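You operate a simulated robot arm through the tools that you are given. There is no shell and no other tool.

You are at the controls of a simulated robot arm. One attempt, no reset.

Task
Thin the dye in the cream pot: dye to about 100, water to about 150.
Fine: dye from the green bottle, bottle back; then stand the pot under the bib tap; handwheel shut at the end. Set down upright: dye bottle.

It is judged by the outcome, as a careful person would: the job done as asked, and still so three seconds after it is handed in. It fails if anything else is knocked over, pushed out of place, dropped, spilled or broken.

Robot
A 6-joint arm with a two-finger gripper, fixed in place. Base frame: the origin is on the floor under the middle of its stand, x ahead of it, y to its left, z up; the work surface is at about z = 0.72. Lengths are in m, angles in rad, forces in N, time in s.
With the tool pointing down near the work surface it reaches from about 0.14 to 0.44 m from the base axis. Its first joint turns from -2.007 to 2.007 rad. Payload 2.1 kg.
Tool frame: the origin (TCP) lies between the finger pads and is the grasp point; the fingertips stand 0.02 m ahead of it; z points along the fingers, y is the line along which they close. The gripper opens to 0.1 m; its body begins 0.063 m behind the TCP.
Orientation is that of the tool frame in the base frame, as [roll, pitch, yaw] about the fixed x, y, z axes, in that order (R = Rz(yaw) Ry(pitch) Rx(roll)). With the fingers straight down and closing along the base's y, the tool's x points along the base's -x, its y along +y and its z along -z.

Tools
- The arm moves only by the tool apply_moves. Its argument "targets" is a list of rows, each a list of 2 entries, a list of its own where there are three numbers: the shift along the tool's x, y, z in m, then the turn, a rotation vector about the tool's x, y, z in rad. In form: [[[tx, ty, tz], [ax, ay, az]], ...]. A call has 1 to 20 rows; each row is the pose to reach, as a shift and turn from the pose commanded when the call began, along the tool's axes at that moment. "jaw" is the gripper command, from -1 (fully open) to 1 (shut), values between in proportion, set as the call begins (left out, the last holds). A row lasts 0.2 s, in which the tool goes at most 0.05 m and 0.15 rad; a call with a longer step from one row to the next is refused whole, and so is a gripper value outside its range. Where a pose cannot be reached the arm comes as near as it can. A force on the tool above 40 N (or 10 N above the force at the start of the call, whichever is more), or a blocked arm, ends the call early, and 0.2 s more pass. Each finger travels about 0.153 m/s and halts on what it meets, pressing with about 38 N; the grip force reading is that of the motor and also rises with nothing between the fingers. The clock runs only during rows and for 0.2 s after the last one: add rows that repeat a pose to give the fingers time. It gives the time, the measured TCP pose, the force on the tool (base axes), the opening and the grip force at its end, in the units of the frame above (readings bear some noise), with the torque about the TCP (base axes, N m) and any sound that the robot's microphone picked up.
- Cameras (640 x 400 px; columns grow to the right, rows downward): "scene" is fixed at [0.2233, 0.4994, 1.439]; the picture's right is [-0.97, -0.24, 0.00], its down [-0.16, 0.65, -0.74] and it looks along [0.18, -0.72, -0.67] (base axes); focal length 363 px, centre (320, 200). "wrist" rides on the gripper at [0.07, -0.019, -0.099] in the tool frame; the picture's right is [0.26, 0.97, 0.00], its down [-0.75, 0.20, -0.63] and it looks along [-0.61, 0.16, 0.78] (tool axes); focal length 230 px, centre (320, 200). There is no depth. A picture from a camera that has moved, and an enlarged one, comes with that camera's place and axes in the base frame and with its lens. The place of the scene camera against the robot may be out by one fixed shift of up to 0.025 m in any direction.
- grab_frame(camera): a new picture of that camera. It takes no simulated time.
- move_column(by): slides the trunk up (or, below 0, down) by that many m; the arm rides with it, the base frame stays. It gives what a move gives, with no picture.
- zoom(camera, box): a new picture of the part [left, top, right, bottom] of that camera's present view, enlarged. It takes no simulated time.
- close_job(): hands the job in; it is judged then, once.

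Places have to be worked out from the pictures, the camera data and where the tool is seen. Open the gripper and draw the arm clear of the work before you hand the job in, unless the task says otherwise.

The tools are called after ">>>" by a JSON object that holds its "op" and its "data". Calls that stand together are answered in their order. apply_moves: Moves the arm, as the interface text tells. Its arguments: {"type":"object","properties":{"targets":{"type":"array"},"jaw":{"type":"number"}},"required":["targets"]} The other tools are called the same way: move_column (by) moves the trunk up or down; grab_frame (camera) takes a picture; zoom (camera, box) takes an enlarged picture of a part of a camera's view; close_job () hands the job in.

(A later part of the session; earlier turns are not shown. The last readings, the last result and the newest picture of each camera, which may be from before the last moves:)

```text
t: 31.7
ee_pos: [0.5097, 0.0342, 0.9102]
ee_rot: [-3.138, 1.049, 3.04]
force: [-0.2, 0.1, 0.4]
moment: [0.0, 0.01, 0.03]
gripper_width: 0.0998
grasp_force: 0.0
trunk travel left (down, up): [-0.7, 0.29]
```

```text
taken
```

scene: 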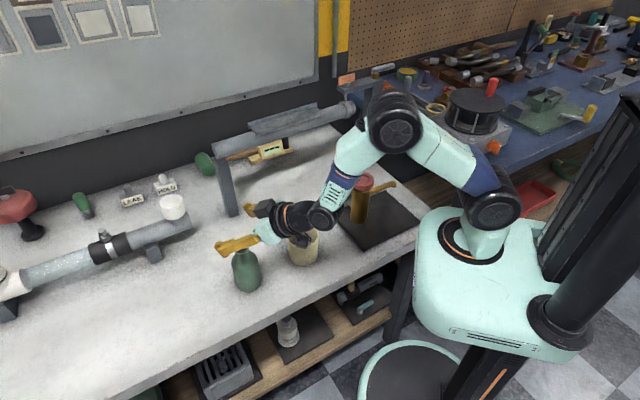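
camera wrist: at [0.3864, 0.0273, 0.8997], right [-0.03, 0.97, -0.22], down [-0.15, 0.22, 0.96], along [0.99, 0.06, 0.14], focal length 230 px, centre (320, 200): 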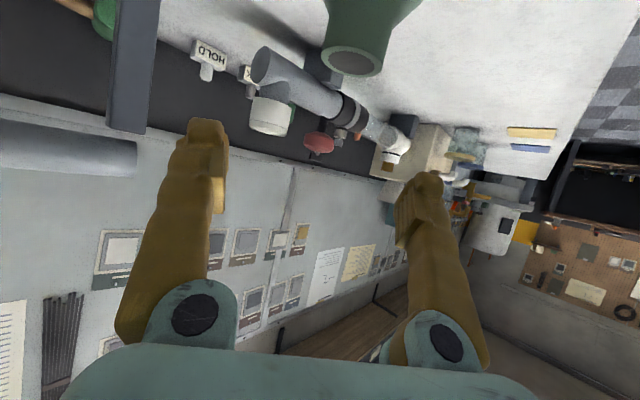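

The jaws are centred on the bottle (mouth at about (0.508, 0.035)). I lower straight down around it again.

>>> {"op": "apply_moves", "data": {"targets": [[[0.0215, 0.0015, 0.0124], [0, 0, 0]], [[0.043, 0.0015, 0.0248], [0, 0, 0]], [[0.0644, 0.0015, 0.0372], [0, 0, 0]], [[0.0859, 0.0015, 0.0496], [0, 0, 0]], [[0.1074, 0.0015, 0.062], [0, 0, 0]], [[0.1074, 0.0015, 0.062], [0, 0, 0]]]}}

>>> {"op": "grab_frame", "data": {"camera": "wrist"}}

>>> {"op": "zoom", "data": {"camera": "scene", "box": [180, 200, 400, 340]}}

```text
t: 33.1
ee_pos: [0.5111, 0.0358, 0.7834]
ee_rot: [-3.139, 1.05, 3.041]
force: [0.1, 0.0, 0.2]
moment: [0.0, 0.01, -0.01]
gripper_width: 0.0999
grasp_force: 0.0
trunk travel left (down, up): [-0.7, 0.29]
```

```text
taken
camera wrist: at [0.3883, 0.0297, 0.7734], right [-0.03, 0.97, -0.22], down [-0.15, 0.22, 0.96], along [0.99, 0.06, 0.14], focal length 230 px, centre (320, 200)
```

wrist: 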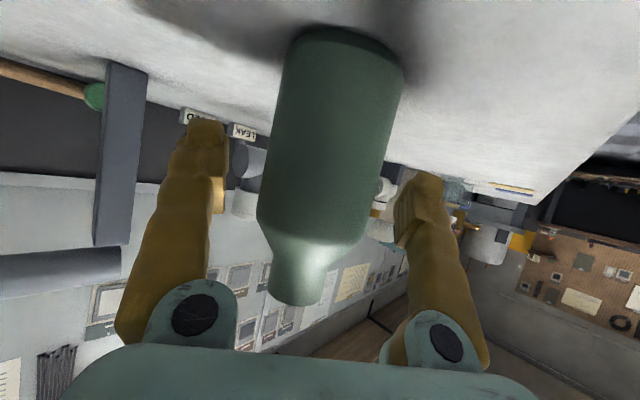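

```text
2.86 times, centred on (290, 270) of scene
camera zoom: at [0.2233, 0.4994, 1.439], right [-0.97, -0.24, 0.0], down [-0.16, 0.65, -0.74], along [0.18, -0.72, -0.67], focal length 1036 px, centre (406, 0)
```

zoom: 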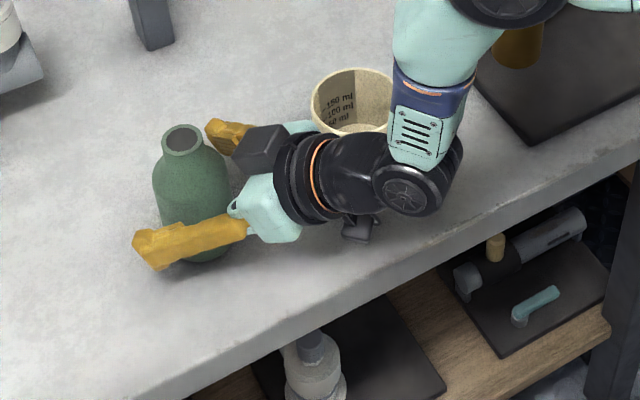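

Well aligned, so I close in two stages on the bottle.

>>> {"op": "apply_moves", "data": {"targets": [[[0, 0, 0], [0, 0, 0]], [[0, 0, 0], [0, 0, 0]]], "jaw": -0.28}}

>>> {"op": "apply_moves", "data": {"targets": [[[0, 0, 0], [0, 0, 0]], [[0, 0, 0], [0, 0, 0]], [[0, 0, 0], [0, 0, 0]]], "jaw": 0.2}}

>>> {"op": "grab_frame", "data": {"camera": "wrist"}}

```text
t: 33.7
ee_pos: [0.5111, 0.0376, 0.7834]
ee_rot: [-3.139, 1.048, 3.044]
force: [0.0, -0.3, -0.1]
moment: [0.0, 0.0, -0.02]
gripper_width: 0.0642
grasp_force: 0.0
trunk travel left (down, up): [-0.7, 0.29]
```

```text
t: 34.5
ee_pos: [0.5115, 0.0367, 0.7845]
ee_rot: [-3.139, 1.049, 3.042]
force: [-0.2, -0.4, 0.7]
moment: [0.05, -0.01, 0.0]
gripper_width: 0.0563
grasp_force: 37.8
trunk travel left (down, up): [-0.7, 0.29]
```

```text
taken
camera wrist: at [0.3884, 0.0296, 0.7737], right [-0.03, 0.97, -0.22], down [-0.15, 0.22, 0.96], along [0.99, 0.06, 0.14], focal length 230 px, centre (320, 200)
```

wrist: 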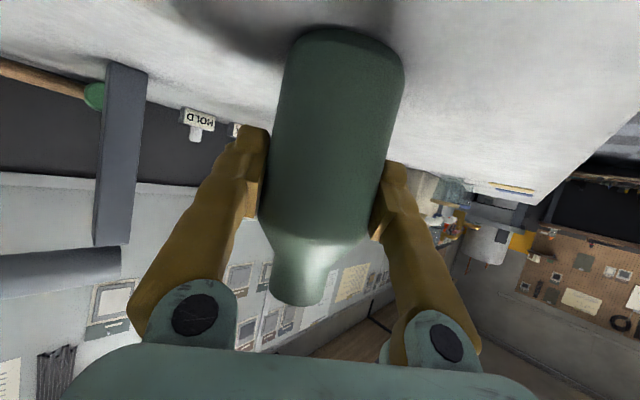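

The bottle is gripped again (0.0563 m). I lift gently to z ≈ 0.92.

>>> {"op": "apply_moves", "data": {"targets": [[[-0.0087, 0, -0.005], [0, 0, 0]], [[-0.0303, 0, -0.0175], [0, 0, 0]], [[-0.052, 0, -0.03], [0, 0, 0]], [[-0.0736, 0, -0.0425], [0, 0, 0]], [[-0.0953, 0, -0.055], [0, 0, 0]], [[-0.1126, 0, -0.065], [0, 0, 0]], [[-0.1178, 0, -0.068], [0, 0, 0]], [[-0.1178, 0, -0.068], [0, 0, 0]]]}}

```text
t: 36.3
ee_pos: [0.5095, 0.0372, 0.9218]
ee_rot: [-3.14, 1.047, 3.044]
force: [0.1, 0.0, -1.2]
moment: [-0.01, 0.02, 0.01]
gripper_width: 0.0565
grasp_force: 38.4
trunk travel left (down, up): [-0.7, 0.29]
```

I carry the bottle over to the far (right) side of the pot: TCP ≈ (0.398, -0.150), so that pouring toward +y leaves the pot interior visible to the scene camera.

>>> {"op": "apply_moves", "data": {"targets": [[[0.0029, -0.0123, -0.005], [0, 0, 0]], [[0.0087, -0.037, -0.015], [0, 0, 0]], [[0.0144, -0.0617, -0.025], [0, 0, 0]], [[0.0202, -0.0864, -0.035], [0, 0, 0]], [[0.026, -0.111, -0.0451], [0, 0, 0]], [[0.0318, -0.1357, -0.0551], [0, 0, 0]], [[0.0375, -0.1604, -0.0651], [0, 0, 0]], [[0.0433, -0.1851, -0.0751], [0, 0, 0]], [[0.0462, -0.1974, -0.0801], [0, 0, 0]], [[0.0462, -0.1974, -0.0801], [0, 0, 0]]]}}

>>> {"op": "grab_frame", "data": {"camera": "scene"}}

>>> {"op": "zoom", "data": {"camera": "scene", "box": [220, 140, 420, 300]}}

>>> {"op": "grab_frame", "data": {"camera": "wrist"}}

```text
t: 38.5
ee_pos: [0.3984, -0.1523, 0.9228]
ee_rot: [-3.14, 1.048, 3.042]
force: [-0.1, 1.2, -1.8]
moment: [0.0, 0.02, 0.01]
gripper_width: 0.0565
grasp_force: 37.9
trunk travel left (down, up): [-0.7, 0.29]
```

```text
taken
```

scene: 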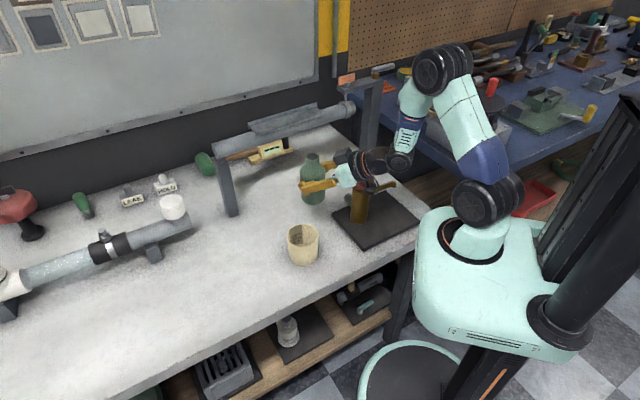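

```text
2.50 times, centred on (320, 220) of scene
camera zoom: at [0.2233, 0.4994, 1.439], right [-0.97, -0.24, 0.0], down [-0.16, 0.65, -0.74], along [0.18, -0.72, -0.67], focal length 907 px, centre (320, 150)
```

zoom: 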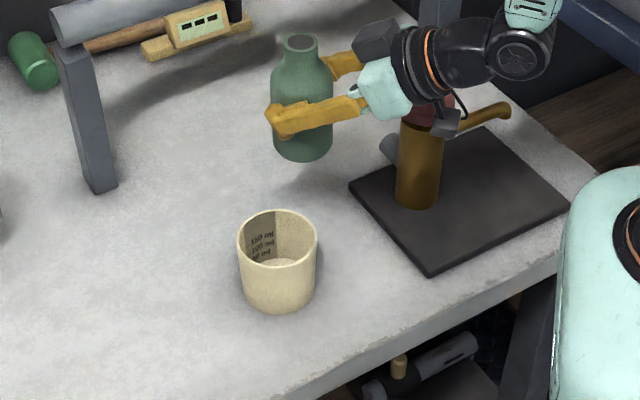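

```text
taken
camera wrist: at [0.2743, -0.1582, 0.9122], right [-0.03, 0.97, -0.22], down [-0.15, 0.22, 0.96], along [0.99, 0.06, 0.14], focal length 230 px, centre (320, 200)
```

wrist: 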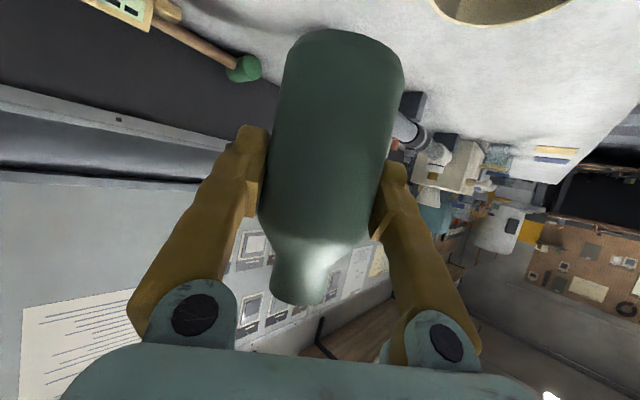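

Clear view of the pot with its marks, and the gripper is clear of the tap wheel. I tilt the bottle toward the pot to 0.7 rad, lowering slightly.

>>> {"op": "apply_moves", "data": {"targets": [[[0.0043, 0, 0.0025], [0.0699, 0, -0.1213]], [[0.0087, 0, 0.005], [0.1398, 0, -0.2426]], [[0.013, 0, 0.0075], [0.2097, 0, -0.3639]], [[0.0173, 0, 0.01], [0.2796, 0, -0.4852]], [[0.0217, 0, 0.0125], [0.3495, 0, -0.6065]], [[0.0217, 0, 0.0125], [0.3495, 0, -0.6065]]]}}

>>> {"op": "zoom", "data": {"camera": "scene", "box": [220, 140, 420, 300]}}

>>> {"op": "grab_frame", "data": {"camera": "wrist"}}

```text
t: 39.9
ee_pos: [0.3973, -0.1519, 0.899]
ee_rot: [-2.106, 0.723, -2.401]
force: [-1.2, -0.4, -2.4]
moment: [0.05, 0.0, 0.03]
gripper_width: 0.0567
grasp_force: 38.2
trunk travel left (down, up): [-0.7, 0.29]
```

```text
2.50 times, centred on (320, 220) of scene
camera zoom: at [0.2233, 0.4994, 1.439], right [-0.97, -0.24, 0.0], down [-0.16, 0.65, -0.74], along [0.18, -0.72, -0.67], focal length 907 px, centre (320, 150)
```

zoom: 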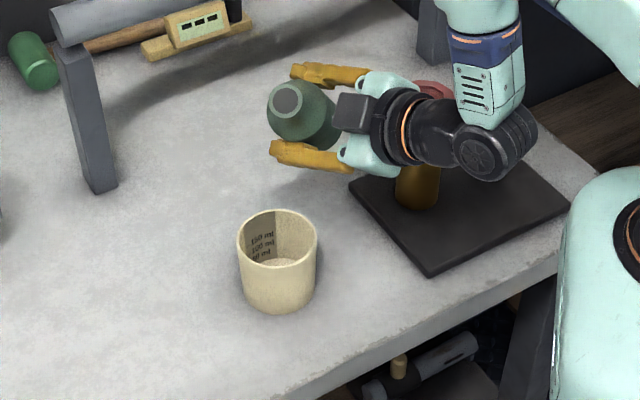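

```text
taken
camera wrist: at [0.2746, -0.1605, 0.9026], right [-0.07, 0.6, -0.8], down [-0.09, 0.79, 0.61], along [0.99, 0.12, 0.0], focal length 230 px, centre (320, 200)
```

wrist: 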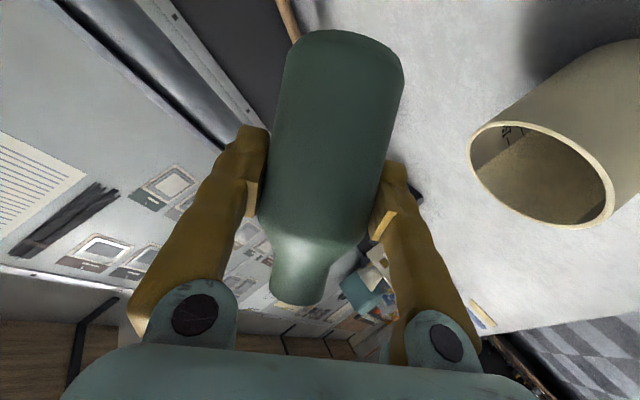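

The tilt geometry matches the prediction (mouth at about (0.401, -0.112, 0.947)) and there is no flow yet. I continue to about 1.1 rad, lowering a little more.

>>> {"op": "apply_moves", "data": {"targets": [[[0.0031, 0.003, 0.0018], [0.0699, 0, -0.1213]], [[0.0062, 0.006, 0.0035], [0.1398, 0, -0.2426]], [[0.0093, 0.009, 0.0053], [0.1997, 0, -0.3466]]]}}

>>> {"op": "zoom", "data": {"camera": "scene", "box": [220, 140, 420, 300]}}

```text
t: 40.7
ee_pos: [0.3977, -0.1514, 0.8835]
ee_rot: [-1.818, 0.401, -2.245]
force: [-0.1, 0.2, -2.5]
moment: [0.01, 0.0, 0.02]
gripper_width: 0.0563
grasp_force: 37.8
trunk travel left (down, up): [-0.7, 0.29]
```

```text
2.50 times, centred on (320, 220) of scene
camera zoom: at [0.2233, 0.4994, 1.439], right [-0.97, -0.24, 0.0], down [-0.16, 0.65, -0.74], along [0.18, -0.72, -0.67], focal length 907 px, centre (320, 150)
```

zoom: 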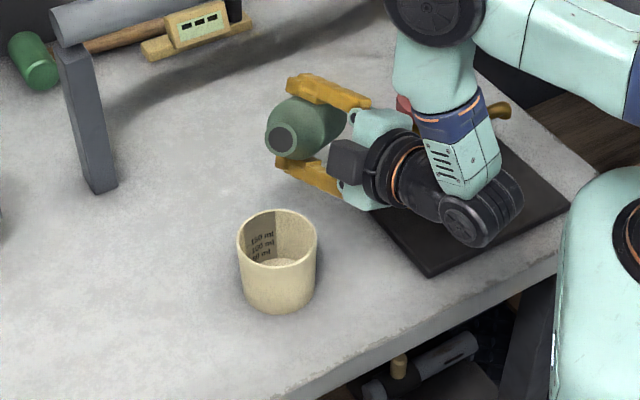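

At 1.1 rad there is still no flow; I take a close look at the mouth and the pot.

>>> {"op": "zoom", "data": {"camera": "scene", "box": [285, 175, 355, 225]}}

>>> {"op": "grab_frame", "data": {"camera": "wrist"}}

```text
8.00 times, centred on (320, 200) of scene
camera zoom: at [0.2233, 0.4994, 1.439], right [-0.97, -0.24, 0.0], down [-0.16, 0.65, -0.74], along [0.18, -0.72, -0.67], focal length 2902 px, centre (320, 200)
```

zoom: 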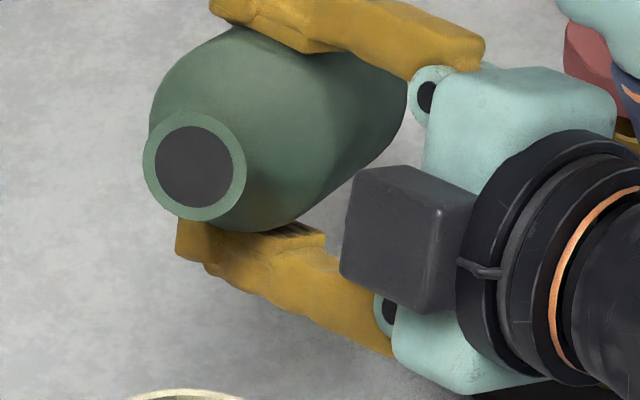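

```text
taken
camera wrist: at [0.2746, -0.1569, 0.8957], right [-0.11, 0.25, -0.96], down [-0.07, 0.96, 0.26], along [0.99, 0.1, -0.08], focal length 230 px, centre (320, 200)
```

wrist: 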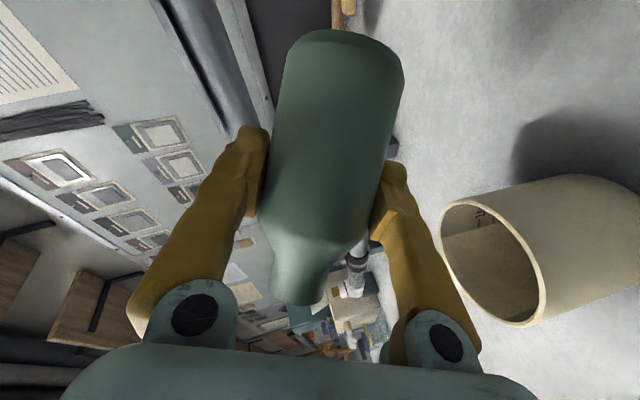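

No liquid at the lip yet. I keep tilting in small steps: to about 1.24 rad and down 1 cm.

>>> {"op": "apply_moves", "data": {"targets": [[[0.0039, 0.0089, 0.0023], [0.0699, 0, -0.1213]]]}}

>>> {"op": "zoom", "data": {"camera": "scene", "box": [250, 170, 370, 280]}}

```text
t: 41.1
ee_pos: [0.3984, -0.1519, 0.8735]
ee_rot: [-1.74, 0.284, -2.219]
force: [-0.1, 1.7, -2.8]
moment: [0.0, -0.05, 0.0]
gripper_width: 0.0564
grasp_force: 37.9
trunk travel left (down, up): [-0.7, 0.29]
```

```text
3.64 times, centred on (310, 225) of scene
camera zoom: at [0.2233, 0.4994, 1.439], right [-0.97, -0.24, 0.0], down [-0.16, 0.65, -0.74], along [0.18, -0.72, -0.67], focal length 1319 px, centre (356, 109)
```

zoom: 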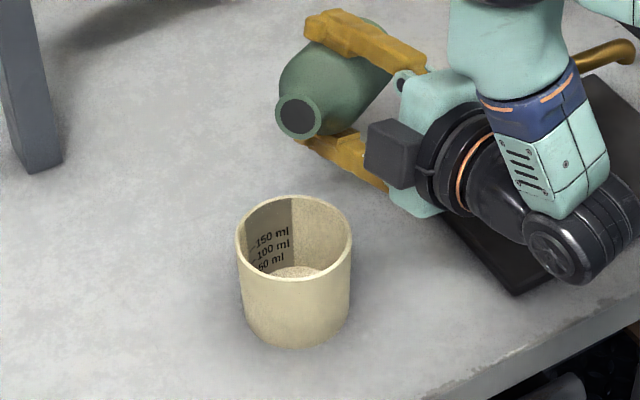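

Still no flow at about 1.24 rad. Another 0.1 rad.

>>> {"op": "apply_moves", "data": {"targets": [[[0, 0, 0], [0.0499, 0, -0.0866]]]}}

>>> {"op": "zoom", "data": {"camera": "scene", "box": [250, 170, 370, 280]}}

```text
t: 41.5
ee_pos: [0.3974, -0.1509, 0.8747]
ee_rot: [-1.686, 0.195, -2.204]
force: [0.2, -0.3, -2.1]
moment: [0.02, -0.01, 0.0]
gripper_width: 0.0565
grasp_force: 37.9
trunk travel left (down, up): [-0.7, 0.29]
```

```text
3.64 times, centred on (310, 225) of scene
camera zoom: at [0.2233, 0.4994, 1.439], right [-0.97, -0.24, 0.0], down [-0.16, 0.65, -0.74], along [0.18, -0.72, -0.67], focal length 1319 px, centre (356, 109)
```

zoom: 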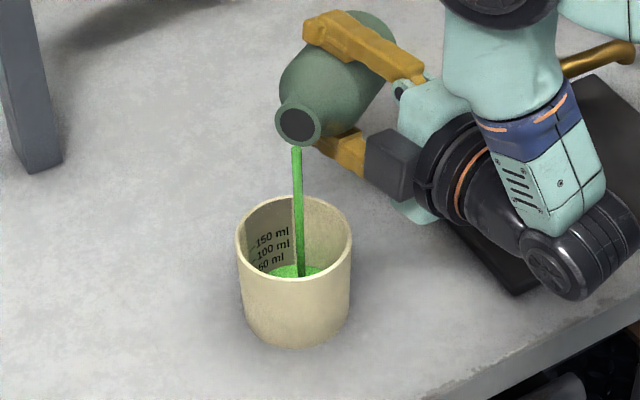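

Green dye is flowing, landing well inside the pot. I hold for one short step and check the level closely.

>>> {"op": "apply_moves", "data": {"targets": [[[0, 0, 0], [0, 0, 0]]]}}

>>> {"op": "zoom", "data": {"camera": "scene", "box": [275, 205, 335, 265]}}

```text
t: 41.9
ee_pos: [0.3985, -0.1512, 0.8742]
ee_rot: [-1.689, 0.198, -2.204]
force: [0.3, 0.3, -1.5]
moment: [-0.01, -0.02, -0.03]
gripper_width: 0.0564
grasp_force: 38.3
trunk travel left (down, up): [-0.7, 0.29]
```

```text
6.67 times, centred on (305, 235) of scene
camera zoom: at [0.2233, 0.4994, 1.439], right [-0.97, -0.24, 0.0], down [-0.16, 0.65, -0.74], along [0.18, -0.72, -0.67], focal length 2418 px, centre (420, -33)
```

zoom: 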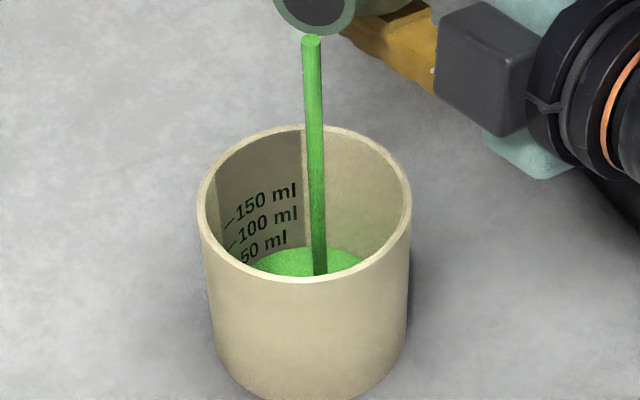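

The level is approaching the 50 mark. I continue in single steps.

>>> {"op": "apply_moves", "data": {"targets": [[[0, 0, 0], [0, 0, 0]]]}}

>>> {"op": "zoom", "data": {"camera": "scene", "box": [275, 205, 335, 265]}}

```text
t: 42.3
ee_pos: [0.3973, -0.1519, 0.8735]
ee_rot: [-1.688, 0.2, -2.204]
force: [0.4, -0.4, -1.3]
moment: [0.01, 0.01, 0.02]
gripper_width: 0.0565
grasp_force: 37.6
trunk travel left (down, up): [-0.7, 0.29]
```

```text
6.67 times, centred on (305, 235) of scene
camera zoom: at [0.2233, 0.4994, 1.439], right [-0.97, -0.24, 0.0], down [-0.16, 0.65, -0.74], along [0.18, -0.72, -0.67], focal length 2418 px, centre (420, -33)
```

zoom: 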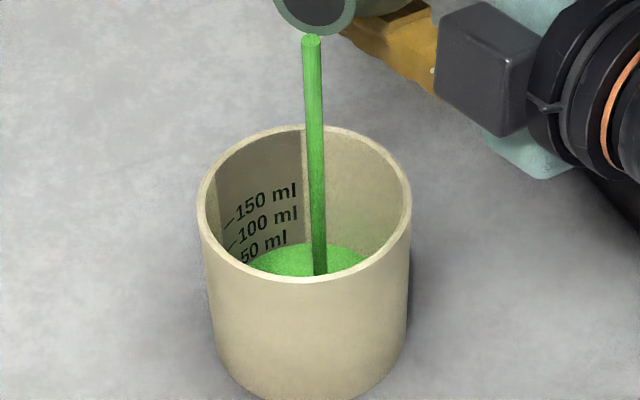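

About 40 ml so far, rising at roughly 25 ml/s. I hold a bit longer.

>>> {"op": "apply_moves", "data": {"targets": [[[0, 0, 0], [0, 0, 0]], [[0, 0, 0], [0, 0, 0]], [[0, 0, 0], [0, 0, 0]]]}}

>>> {"op": "zoom", "data": {"camera": "scene", "box": [275, 205, 335, 265]}}

```text
t: 43.1
ee_pos: [0.3968, -0.151, 0.8745]
ee_rot: [-1.687, 0.2, -2.205]
force: [-0.3, 0.2, -2.0]
moment: [0.05, -0.01, 0.01]
gripper_width: 0.0565
grasp_force: 38.3
trunk travel left (down, up): [-0.7, 0.29]
```

```text
6.67 times, centred on (305, 235) of scene
camera zoom: at [0.2233, 0.4994, 1.439], right [-0.97, -0.24, 0.0], down [-0.16, 0.65, -0.74], along [0.18, -0.72, -0.67], focal length 2418 px, centre (420, -33)
```

zoom: 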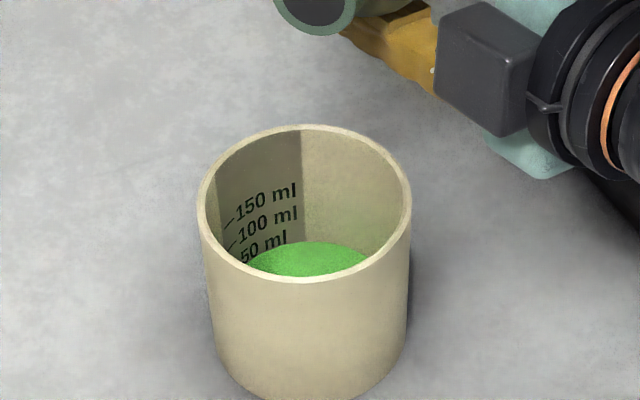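

Flow stopped by itself at this tilt, at about 45 ml. I tilt a further 0.04 rad.

>>> {"op": "apply_moves", "data": {"targets": [[[0, 0, 0], [0.02, 0, -0.0347]], [[0, 0, 0], [0.02, 0, -0.0347]], [[0, 0, 0], [0.02, 0, -0.0347]]]}}

>>> {"op": "zoom", "data": {"camera": "scene", "box": [275, 205, 335, 265]}}

```text
t: 43.9
ee_pos: [0.397, -0.1512, 0.8743]
ee_rot: [-1.666, 0.165, -2.201]
force: [0.1, 0.1, -1.7]
moment: [0.02, -0.01, 0.01]
gripper_width: 0.0567
grasp_force: 38.5
trunk travel left (down, up): [-0.7, 0.29]
```

```text
6.67 times, centred on (305, 235) of scene
camera zoom: at [0.2233, 0.4994, 1.439], right [-0.97, -0.24, 0.0], down [-0.16, 0.65, -0.74], along [0.18, -0.72, -0.67], focal length 2418 px, centre (420, -33)
```

zoom: 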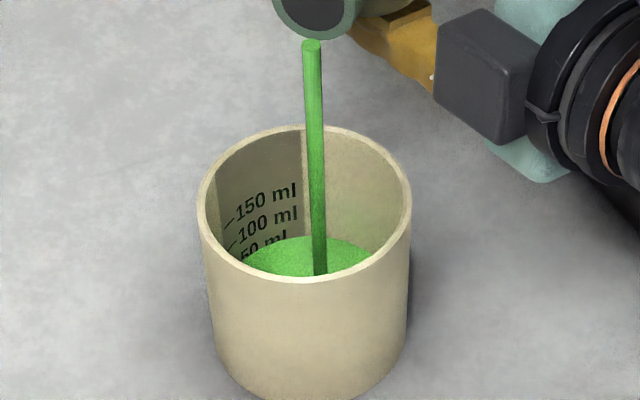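

The level is near 55–60 ml and still flowing. I hold at this tilt.

>>> {"op": "apply_moves", "data": {"targets": [[[0, 0, 0], [0, 0, 0]], [[0, 0, 0], [0, 0, 0]]]}}

>>> {"op": "zoom", "data": {"camera": "scene", "box": [275, 205, 335, 265]}}

```text
t: 44.5
ee_pos: [0.3972, -0.1522, 0.8738]
ee_rot: [-1.667, 0.164, -2.201]
force: [0.3, -0.2, -0.6]
moment: [0.03, 0.01, 0.01]
gripper_width: 0.0566
grasp_force: 38.5
trunk travel left (down, up): [-0.7, 0.29]
```

```text
6.67 times, centred on (305, 235) of scene
camera zoom: at [0.2233, 0.4994, 1.439], right [-0.97, -0.24, 0.0], down [-0.16, 0.65, -0.74], along [0.18, -0.72, -0.67], focal length 2418 px, centre (420, -33)
```

zoom: 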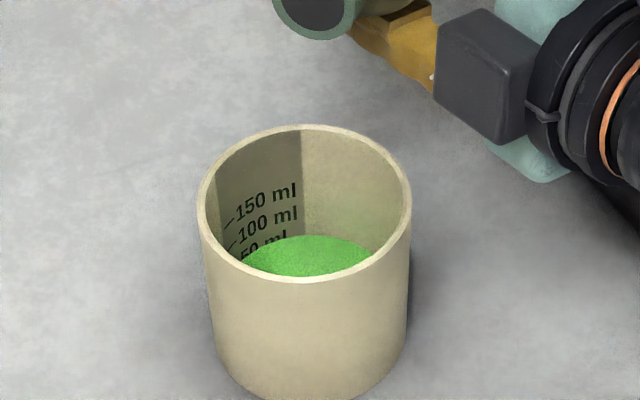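

Stopped at about 50 ml (the liquid edge crosses the middle of the "50" label). I tilt another 0.06 rad and let it run out.

>>> {"op": "apply_moves", "data": {"targets": [[[0, 0, 0], [0.03, 0, -0.052]], [[0, 0, 0], [0.03, 0, -0.052]], [[0, 0, 0], [0.03, 0, -0.052]], [[0, 0, 0], [0.03, 0, -0.052]]]}}

>>> {"op": "zoom", "data": {"camera": "scene", "box": [275, 205, 335, 265]}}

```text
t: 45.5
ee_pos: [0.3975, -0.1522, 0.8748]
ee_rot: [-1.635, 0.113, -2.198]
force: [-0.3, 0.6, -1.5]
moment: [0.02, 0.01, 0.01]
gripper_width: 0.0564
grasp_force: 37.2
trunk travel left (down, up): [-0.7, 0.29]
```

```text
6.67 times, centred on (305, 235) of scene
camera zoom: at [0.2233, 0.4994, 1.439], right [-0.97, -0.24, 0.0], down [-0.16, 0.65, -0.74], along [0.18, -0.72, -0.67], focal length 2418 px, centre (420, -33)
```

zoom: 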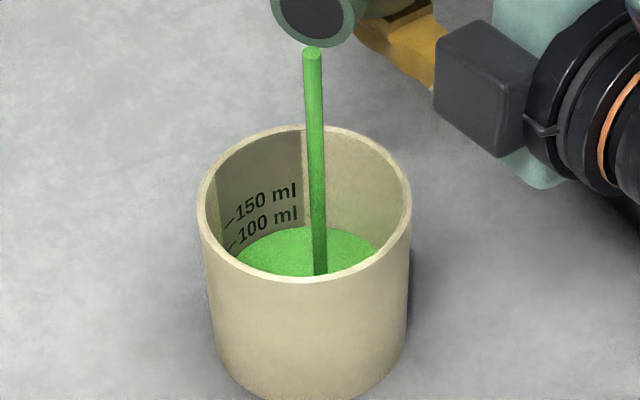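

About 70 ml and still trickling. I hold to see where it stops.

>>> {"op": "apply_moves", "data": {"targets": [[[0, 0, 0], [0, 0, 0]], [[0, 0, 0], [0, 0, 0]]]}}

>>> {"op": "zoom", "data": {"camera": "scene", "box": [275, 205, 335, 265]}}

```text
t: 46.1
ee_pos: [0.398, -0.1518, 0.8739]
ee_rot: [-1.635, 0.113, -2.197]
force: [0.2, 0.1, -0.9]
moment: [0.03, -0.02, 0.01]
gripper_width: 0.0564
grasp_force: 38.2
trunk travel left (down, up): [-0.7, 0.29]
```

```text
6.67 times, centred on (305, 235) of scene
camera zoom: at [0.2233, 0.4994, 1.439], right [-0.97, -0.24, 0.0], down [-0.16, 0.65, -0.74], along [0.18, -0.72, -0.67], focal length 2418 px, centre (420, -33)
```

zoom: 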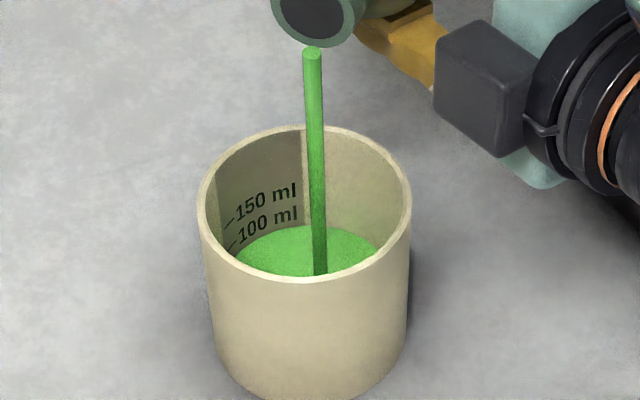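

>>> {"op": "apply_moves", "data": {"targets": [[[0, 0, 0], [0, 0, 0]], [[0, 0, 0], [0, 0, 0]]]}}

>>> {"op": "zoom", "data": {"camera": "scene", "box": [285, 215, 325, 250]}}

```text
t: 46.7
ee_pos: [0.3979, -0.152, 0.874]
ee_rot: [-1.636, 0.113, -2.197]
force: [-0.6, -0.2, -1.4]
moment: [0.02, 0.0, -0.01]
gripper_width: 0.0565
grasp_force: 38.1
trunk travel left (down, up): [-0.7, 0.29]
```

```text
11.43 times, centred on (305, 232) of scene
camera zoom: at [0.2233, 0.4994, 1.439], right [-0.97, -0.24, 0.0], down [-0.16, 0.65, -0.74], along [0.18, -0.72, -0.67], focal length 4145 px, centre (491, -171)
```

zoom: 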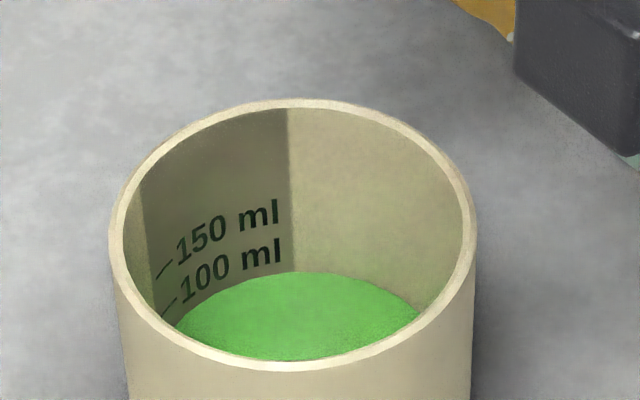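

The level is about 73–75 ml now. It gained about 22 ml for 0.06 rad, so I tilt another 0.06 rad and let it settle.

>>> {"op": "apply_moves", "data": {"targets": [[[0, 0, 0], [0.03, 0, -0.052]], [[0, 0, 0], [0.03, 0, -0.052]], [[0, 0, 0], [0.03, 0, -0.052]], [[0, 0, 0], [0.03, 0, -0.052]]]}}

>>> {"op": "zoom", "data": {"camera": "scene", "box": [285, 215, 325, 250]}}

```text
t: 47.7
ee_pos: [0.3978, -0.1511, 0.8731]
ee_rot: [-1.606, 0.063, -2.193]
force: [-0.9, 0.4, -1.2]
moment: [0.02, 0.03, 0.0]
gripper_width: 0.0561
grasp_force: 38.4
trunk travel left (down, up): [-0.7, 0.29]
```

```text
11.43 times, centred on (305, 232) of scene
camera zoom: at [0.2233, 0.4994, 1.439], right [-0.97, -0.24, 0.0], down [-0.16, 0.65, -0.74], along [0.18, -0.72, -0.67], focal length 4145 px, centre (491, -171)
```

zoom: 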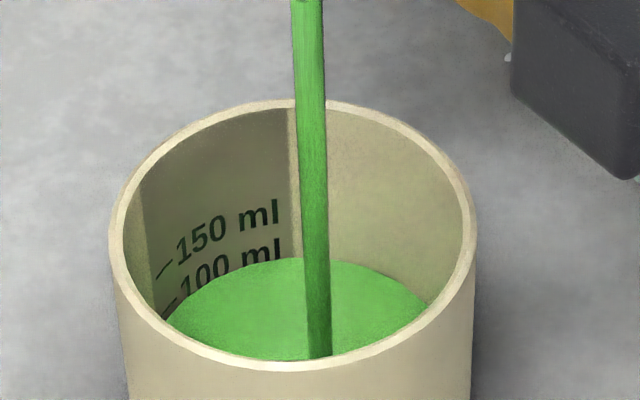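

About 90 ml with a thin stream remaining. I hold one more step.

>>> {"op": "apply_moves", "data": {"targets": [[[0, 0, 0], [0, 0, 0]]]}}

>>> {"op": "zoom", "data": {"camera": "scene", "box": [285, 215, 325, 250]}}

```text
t: 48.1
ee_pos: [0.3979, -0.1499, 0.8734]
ee_rot: [-1.607, 0.062, -2.193]
force: [-0.3, -0.6, -1.6]
moment: [0.0, 0.01, -0.03]
gripper_width: 0.0566
grasp_force: 38.0
trunk travel left (down, up): [-0.7, 0.29]
```

```text
11.43 times, centred on (305, 232) of scene
camera zoom: at [0.2233, 0.4994, 1.439], right [-0.97, -0.24, 0.0], down [-0.16, 0.65, -0.74], along [0.18, -0.72, -0.67], focal length 4145 px, centre (491, -171)
```

zoom: 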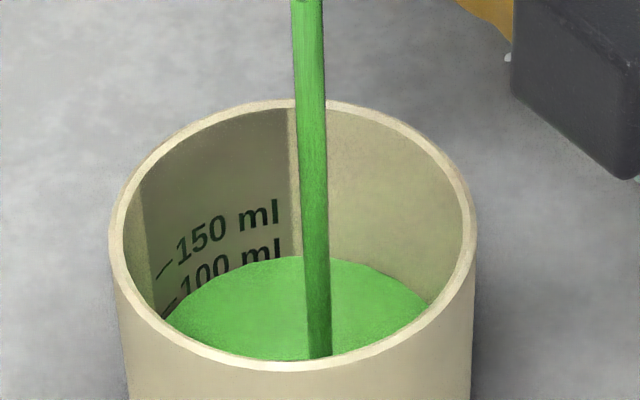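

>>> {"op": "apply_moves", "data": {"targets": [[[0, 0, 0], [0, 0, 0]]]}}

>>> {"op": "zoom", "data": {"camera": "scene", "box": [285, 215, 325, 250]}}

```text
t: 48.5
ee_pos: [0.3983, -0.1515, 0.8738]
ee_rot: [-1.606, 0.06, -2.194]
force: [-0.5, -0.8, -0.9]
moment: [0.0, -0.01, 0.01]
gripper_width: 0.0565
grasp_force: 37.7
trunk travel left (down, up): [-0.7, 0.29]
```

```text
11.43 times, centred on (305, 232) of scene
camera zoom: at [0.2233, 0.4994, 1.439], right [-0.97, -0.24, 0.0], down [-0.16, 0.65, -0.74], along [0.18, -0.72, -0.67], focal length 4145 px, centre (491, -171)
```

zoom: 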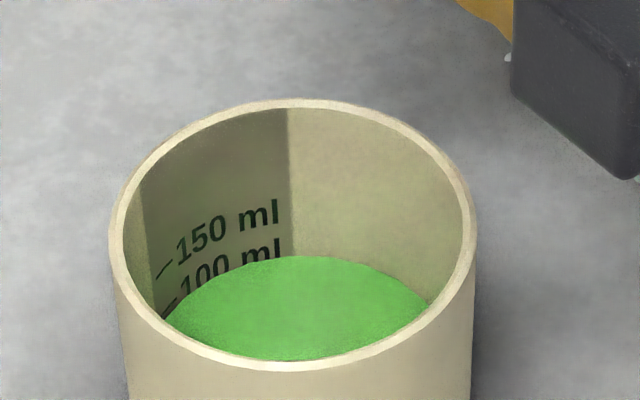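

The stream has stopped. I zoom hard on the 100 ml tick to judge the remaining gap.

>>> {"op": "zoom", "data": {"camera": "scene", "box": [292, 224, 312, 244]}}

>>> {"op": "grab_frame", "data": {"camera": "wrist"}}

```text
16.00 times, centred on (302, 234) of scene
camera zoom: at [0.2233, 0.4994, 1.439], right [-0.97, -0.24, 0.0], down [-0.16, 0.65, -0.74], along [0.18, -0.72, -0.67], focal length 5803 px, centre (608, -344)
```

zoom: 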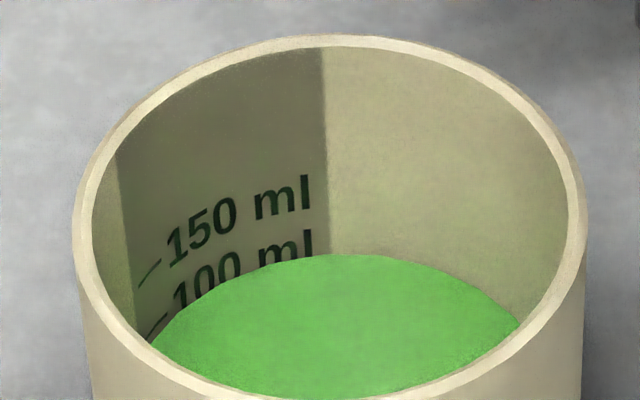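

```text
taken
camera wrist: at [0.2755, -0.1511, 0.8915], right [-0.14, -0.14, -0.98], down [-0.07, 0.99, -0.13], along [0.99, 0.05, -0.15], focal length 230 px, centre (320, 200)
```

wrist: 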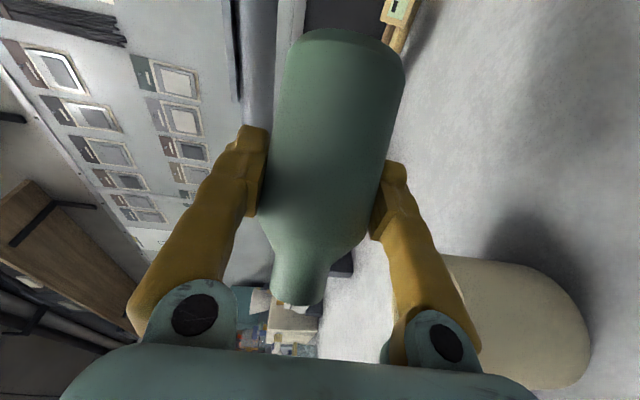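

The liquid edge lies about a quarter of the way below the 100 line, so roughly 87–88 ml. I tilt a further 0.04 rad and let it settle.

>>> {"op": "apply_moves", "data": {"targets": [[[0, 0, 0], [0.02, 0, -0.0347]], [[0, 0, 0], [0.02, 0, -0.0347]], [[0, 0, 0], [0.02, 0, -0.0347]]]}}

>>> {"op": "zoom", "data": {"camera": "scene", "box": [292, 224, 312, 244]}}

```text
t: 49.3
ee_pos: [0.398, -0.1508, 0.8741]
ee_rot: [-1.584, 0.027, -2.194]
force: [-0.1, -0.1, -0.9]
moment: [-0.03, 0.02, 0.0]
gripper_width: 0.0565
grasp_force: 38.0
trunk travel left (down, up): [-0.7, 0.29]
```

```text
16.00 times, centred on (302, 234) of scene
camera zoom: at [0.2233, 0.4994, 1.439], right [-0.97, -0.24, 0.0], down [-0.16, 0.65, -0.74], along [0.18, -0.72, -0.67], focal length 5803 px, centre (608, -344)
```

zoom: 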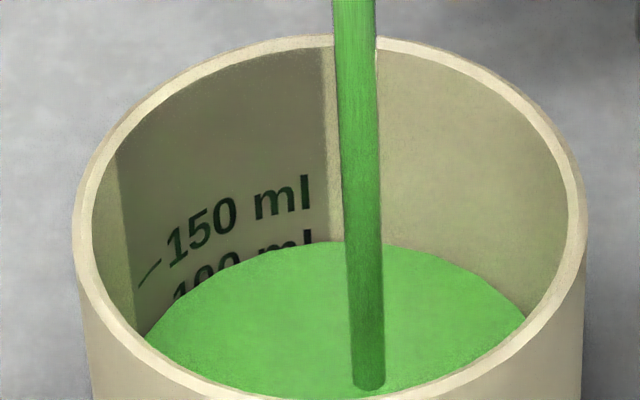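

The level is at the 100 line (about 98–100 ml) with the stream still running. I tilt back right away to stop the flow.

>>> {"op": "apply_moves", "data": {"targets": [[[0, 0, 0], [-0.0724, 0, 0.1256]], [[0, 0, 0], [-0.1448, 0, 0.2513]], [[0, 0, 0], [-0.2172, 0, 0.3769]], [[0, 0, 0], [-0.2896, 0, 0.5025]]]}}

>>> {"op": "zoom", "data": {"camera": "scene", "box": [292, 224, 312, 244]}}

>>> {"op": "zoom", "data": {"camera": "scene", "box": [220, 140, 420, 300]}}

```text
t: 50.3
ee_pos: [0.3959, -0.1501, 0.8733]
ee_rot: [-1.907, 0.522, -2.286]
force: [-0.8, 0.6, -0.9]
moment: [0.01, -0.02, -0.01]
gripper_width: 0.0566
grasp_force: 38.1
trunk travel left (down, up): [-0.7, 0.29]
```

```text
16.00 times, centred on (302, 234) of scene
camera zoom: at [0.2233, 0.4994, 1.439], right [-0.97, -0.24, 0.0], down [-0.16, 0.65, -0.74], along [0.18, -0.72, -0.67], focal length 5803 px, centre (608, -344)
```

zoom: 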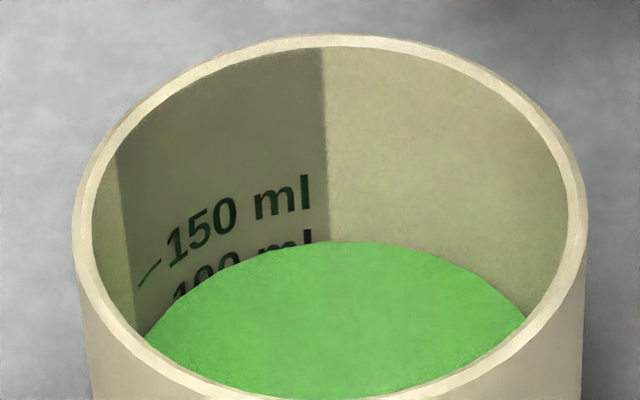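

```text
2.50 times, centred on (320, 220) of scene
camera zoom: at [0.2233, 0.4994, 1.439], right [-0.97, -0.24, 0.0], down [-0.16, 0.65, -0.74], along [0.18, -0.72, -0.67], focal length 907 px, centre (320, 150)
```

zoom: 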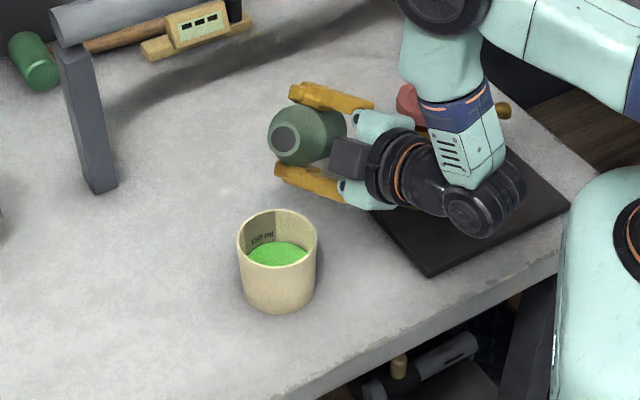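

Dye is right at the 100 line, the flow is stopped, and nothing spilled. I bring the bottle fully upright and raise it slightly.

>>> {"op": "apply_moves", "data": {"targets": [[[-0.0032, -0.0053, -0.0018], [-0.0684, 0, 0.1188]], [[-0.0064, -0.0105, -0.0037], [-0.1369, 0, 0.2376]], [[-0.0096, -0.0158, -0.0055], [-0.2053, 0, 0.3564]], [[-0.0128, -0.0211, -0.0074], [-0.2738, 0, 0.4752]], [[-0.016, -0.0264, -0.0092], [-0.3422, 0, 0.594]], [[-0.0192, -0.0316, -0.0111], [-0.4107, 0, 0.7128]], [[-0.0224, -0.0369, -0.0129], [-0.4793, 0, 0.8317]], [[-0.0224, -0.0369, -0.0129], [-0.4793, 0, 0.8317]]]}}

>>> {"op": "zoom", "data": {"camera": "scene", "box": [220, 140, 420, 300]}}

```text
t: 52.1
ee_pos: [0.3979, -0.1494, 0.9177]
ee_rot: [3.141, 1.047, 3.042]
force: [-0.1, -0.1, -1.2]
moment: [0.0, -0.02, -0.02]
gripper_width: 0.0567
grasp_force: 38.1
trunk travel left (down, up): [-0.7, 0.29]
```

```text
2.50 times, centred on (320, 220) of scene
camera zoom: at [0.2233, 0.4994, 1.439], right [-0.97, -0.24, 0.0], down [-0.16, 0.65, -0.74], along [0.18, -0.72, -0.67], focal length 907 px, centre (320, 150)
```

zoom: 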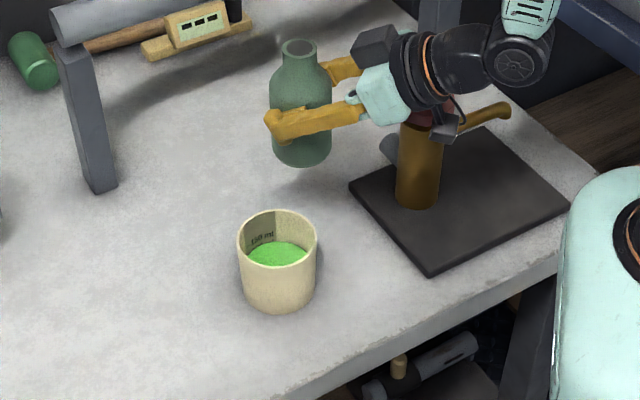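

The bottle is upright and the pot is undisturbed. I carry the bottle back above its home spot.

>>> {"op": "apply_moves", "data": {"targets": [[[-0.003, 0.0123, 0.0048], [0, 0, 0]], [[-0.009, 0.0368, 0.0145], [0, 0, 0]], [[-0.015, 0.0613, 0.0241], [0, 0, 0]], [[-0.021, 0.0858, 0.0337], [0, 0, 0]], [[-0.027, 0.1104, 0.0434], [0, 0, 0]], [[-0.033, 0.1349, 0.053], [0, 0, 0]], [[-0.039, 0.1594, 0.0626], [0, 0, 0]], [[-0.045, 0.1839, 0.0723], [0, 0, 0]], [[-0.048, 0.1962, 0.0771], [0, 0, 0]], [[-0.048, 0.1962, 0.0771], [0, 0, 0]]]}}

>>> {"op": "zoom", "data": {"camera": "scene", "box": [180, 180, 400, 340]}}

```text
t: 54.3
ee_pos: [0.508, 0.0366, 0.9226]
ee_rot: [-3.139, 1.047, 3.044]
force: [-0.4, 0.8, -1.1]
moment: [-0.01, 0.02, -0.01]
gripper_width: 0.0565
grasp_force: 37.9
trunk travel left (down, up): [-0.7, 0.29]
```

```text
2.50 times, centred on (290, 260) of scene
camera zoom: at [0.2233, 0.4994, 1.439], right [-0.97, -0.24, 0.0], down [-0.16, 0.65, -0.74], along [0.18, -0.72, -0.67], focal length 907 px, centre (395, 50)
```

zoom: 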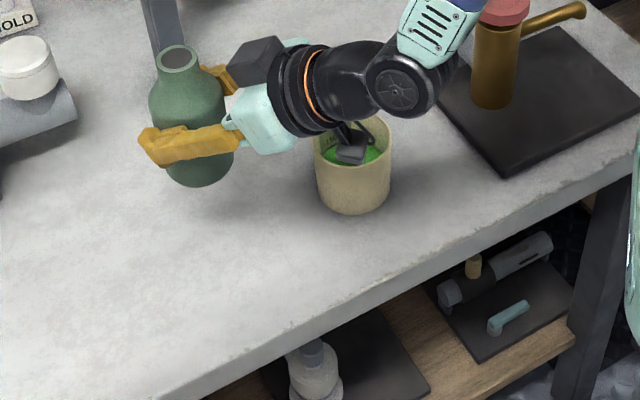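

Over home, so I lower it and slow down for the last centimetre.

>>> {"op": "apply_moves", "data": {"targets": [[[0.0217, 0, 0.0125], [0, 0, 0]], [[0.0433, 0, 0.025], [0, 0, 0]], [[0.065, 0, 0.0375], [0, 0, 0]], [[0.0866, 0, 0.05], [0, 0, 0]], [[0.1039, 0, 0.06], [0, 0, 0]], [[0.1126, 0, 0.065], [0, 0, 0]], [[0.1152, 0, 0.0665], [0, 0, 0]], [[0.116, 0, 0.067], [0, 0, 0]], [[0.116, 0, 0.067], [0, 0, 0]]]}}

```text
t: 56.3
ee_pos: [0.5068, 0.0362, 0.7864]
ee_rot: [-3.14, 1.049, 3.044]
force: [-0.1, 0.6, -0.7]
moment: [0.01, 0.02, 0.01]
gripper_width: 0.0564
grasp_force: 37.7
trunk travel left (down, up): [-0.7, 0.29]
```

Near the table; I lower in 1 mm steps until the load comes off.

>>> {"op": "apply_moves", "data": {"targets": [[[0.0009, 0, 0.0005], [0, 0, 0]], [[0.0009, 0, 0.0005], [0, 0, 0]]]}}

>>> {"op": "apply_moves", "data": {"targets": [[[0.0009, 0, 0.0005], [0, 0, 0]], [[0.0009, 0, 0.0005], [0, 0, 0]]]}}

>>> {"op": "apply_moves", "data": {"targets": [[[0.0009, 0, 0.0005], [0, 0, 0]], [[0.0009, 0, 0.0005], [0, 0, 0]]]}}

```text
t: 56.9
ee_pos: [0.5067, 0.0354, 0.7869]
ee_rot: [-3.141, 1.049, 3.044]
force: [0.8, 0.2, -1.4]
moment: [0.03, -0.04, -0.01]
gripper_width: 0.0564
grasp_force: 38.2
trunk travel left (down, up): [-0.7, 0.29]
```

```text
t: 57.5
ee_pos: [0.5064, 0.0357, 0.7852]
ee_rot: [-3.139, 1.051, 3.043]
force: [0.1, -0.6, -0.8]
moment: [-0.01, 0.06, 0.01]
gripper_width: 0.0564
grasp_force: 38.0
trunk travel left (down, up): [-0.7, 0.29]
```

```text
t: 58.1
ee_pos: [0.5069, 0.0364, 0.785]
ee_rot: [-3.138, 1.051, 3.042]
force: [1.0, 0.6, 5.5]
moment: [0.11, -0.2, -0.02]
gripper_width: 0.0564
grasp_force: 37.7
trunk travel left (down, up): [-0.7, 0.29]
```

Contact is firm (+5.5 N): the bottle is on the table. I release in two stages.

>>> {"op": "apply_moves", "data": {"targets": [[[-0.0006, 0, -0.0004], [0, 0, 0]], [[-0.0006, 0, -0.0004], [0, 0, 0]]], "jaw": -0.35}}

>>> {"op": "apply_moves", "data": {"targets": [[[0, 0, 0], [0, 0, 0]], [[0, 0, 0], [0, 0, 0]]], "jaw": -1}}

>>> {"op": "grab_frame", "data": {"camera": "wrist"}}

>>> {"op": "zoom", "data": {"camera": "scene", "box": [180, 200, 400, 340]}}

```text
t: 58.7
ee_pos: [0.5063, 0.0362, 0.7839]
ee_rot: [-3.137, 1.049, 3.044]
force: [-0.7, 0.4, 0.7]
moment: [-0.02, 0.03, 0.01]
gripper_width: 0.0675
grasp_force: 0.0
trunk travel left (down, up): [-0.7, 0.29]
```

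```text
t: 59.3
ee_pos: [0.5069, 0.0381, 0.7851]
ee_rot: [-3.14, 1.05, 3.046]
force: [-0.2, -0.1, 0.1]
moment: [0.03, 0.01, -0.01]
gripper_width: 0.0997
grasp_force: 0.1
trunk travel left (down, up): [-0.7, 0.29]
```

```text
taken
camera wrist: at [0.3841, 0.0295, 0.7741], right [-0.03, 0.97, -0.22], down [-0.15, 0.22, 0.96], along [0.99, 0.06, 0.14], focal length 230 px, centre (320, 200)
```

wrist: 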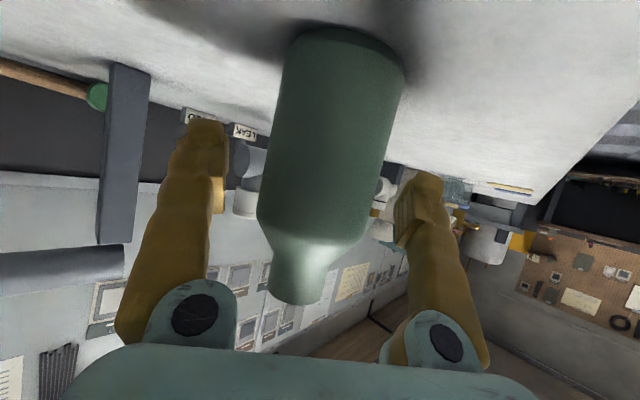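

```text
2.86 times, centred on (290, 270) of scene
camera zoom: at [0.2233, 0.4994, 1.439], right [-0.97, -0.24, 0.0], down [-0.16, 0.65, -0.74], along [0.18, -0.72, -0.67], focal length 1036 px, centre (406, 0)
```

zoom: 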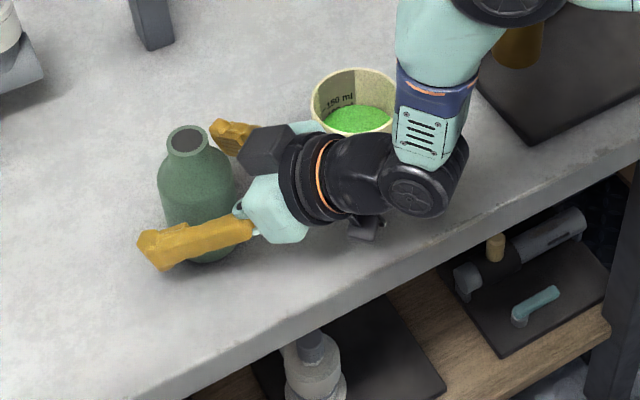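

The bottle is back within about 1–2 mm of its original spot and upright. I retreat straight up, then move into the arm plane to bring the tool back to pointing down.

>>> {"op": "apply_moves", "data": {"targets": [[[-0.0243, 0, -0.014], [0, 0, 0]], [[-0.0485, 0, -0.028], [0, 0, 0]], [[-0.0728, 0, -0.042], [0, 0, 0]], [[-0.097, 0, -0.056], [0, 0, 0]], [[-0.1213, 0, -0.07], [0, 0, 0]], [[-0.1125, -0.0142, -0.0853], [-0.0289, 0, -0.0167]], [[-0.1036, -0.0284, -0.1006], [-0.0577, 0, -0.0333]], [[-0.0948, -0.0426, -0.1159], [-0.0866, 0, -0.05]], [[-0.0948, -0.0426, -0.1159], [-0.0866, 0, -0.05]]]}}

>>> {"op": "grab_frame", "data": {"camera": "scene"}}

```text
t: 61.3
ee_pos: [0.4503, -0.0035, 0.9241]
ee_rot: [-3.14, 1.048, -3.139]
force: [-0.3, -0.5, 0.4]
moment: [-0.03, 0.01, -0.02]
gripper_width: 0.1
grasp_force: 0.1
trunk travel left (down, up): [-0.7, 0.29]
```

```text
taken
```

scene: 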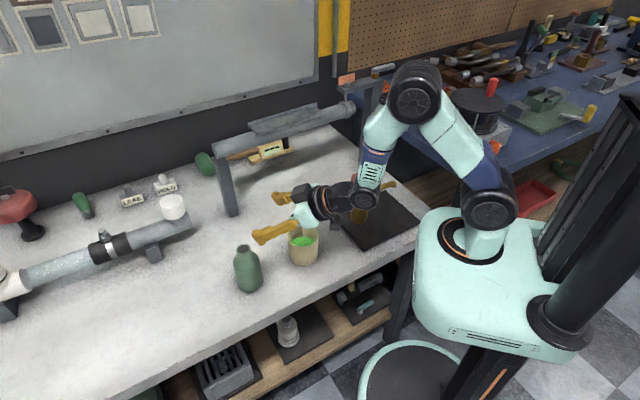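

Now I rotate the tool back to straight down, in-plane.

>>> {"op": "apply_moves", "data": {"targets": [[[0, 0.001, 0], [0, 0.131, 0]], [[0, 0.002, 0], [0, 0.262, 0]], [[0, 0.002, 0], [0, 0.393, 0]], [[0, 0.002, 0], [0, 0.524, 0]], [[0, 0.002, 0], [0, 0.655, 0]], [[0, 0.002, 0], [0, 0.786, 0]], [[0, 0.002, 0], [0, 0.917, 0]], [[0, 0.002, 0], [0, 1.047, 0]], [[0, 0.002, 0], [0, 1.047, 0]]]}}

>>> {"op": "grab_frame", "data": {"camera": "scene"}}

>>> {"op": "grab_frame", "data": {"camera": "wrist"}}

```text
t: 63.3
ee_pos: [0.4492, 0.0002, 0.9236]
ee_rot: [-3.14, 0.0, 3.141]
force: [0.2, 0.0, -1.1]
moment: [0.03, -0.04, -0.01]
gripper_width: 0.0999
grasp_force: 0.1
trunk travel left (down, up): [-0.7, 0.29]
```

```text
taken
```

scene: 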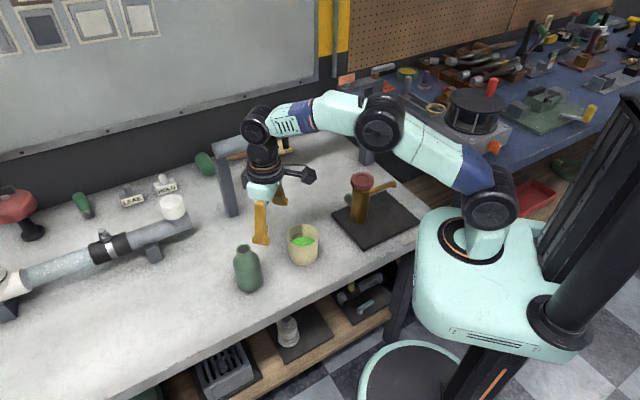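

```text
taken
camera wrist: at [0.3795, -0.0188, 1.0238], right [-0.26, 0.97, 0.0], down [0.75, 0.2, 0.63], along [0.61, 0.16, -0.78], focal length 230 px, centre (320, 200)
```

wrist: 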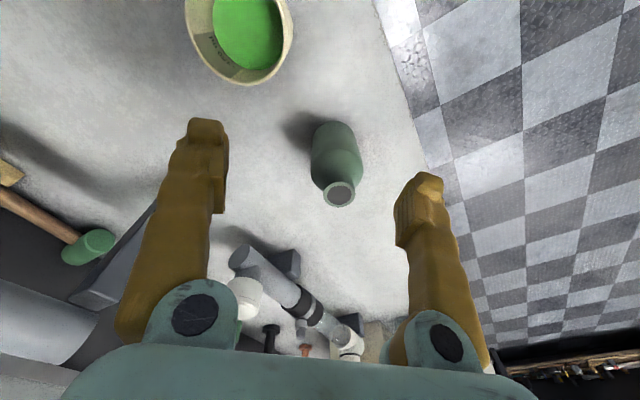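

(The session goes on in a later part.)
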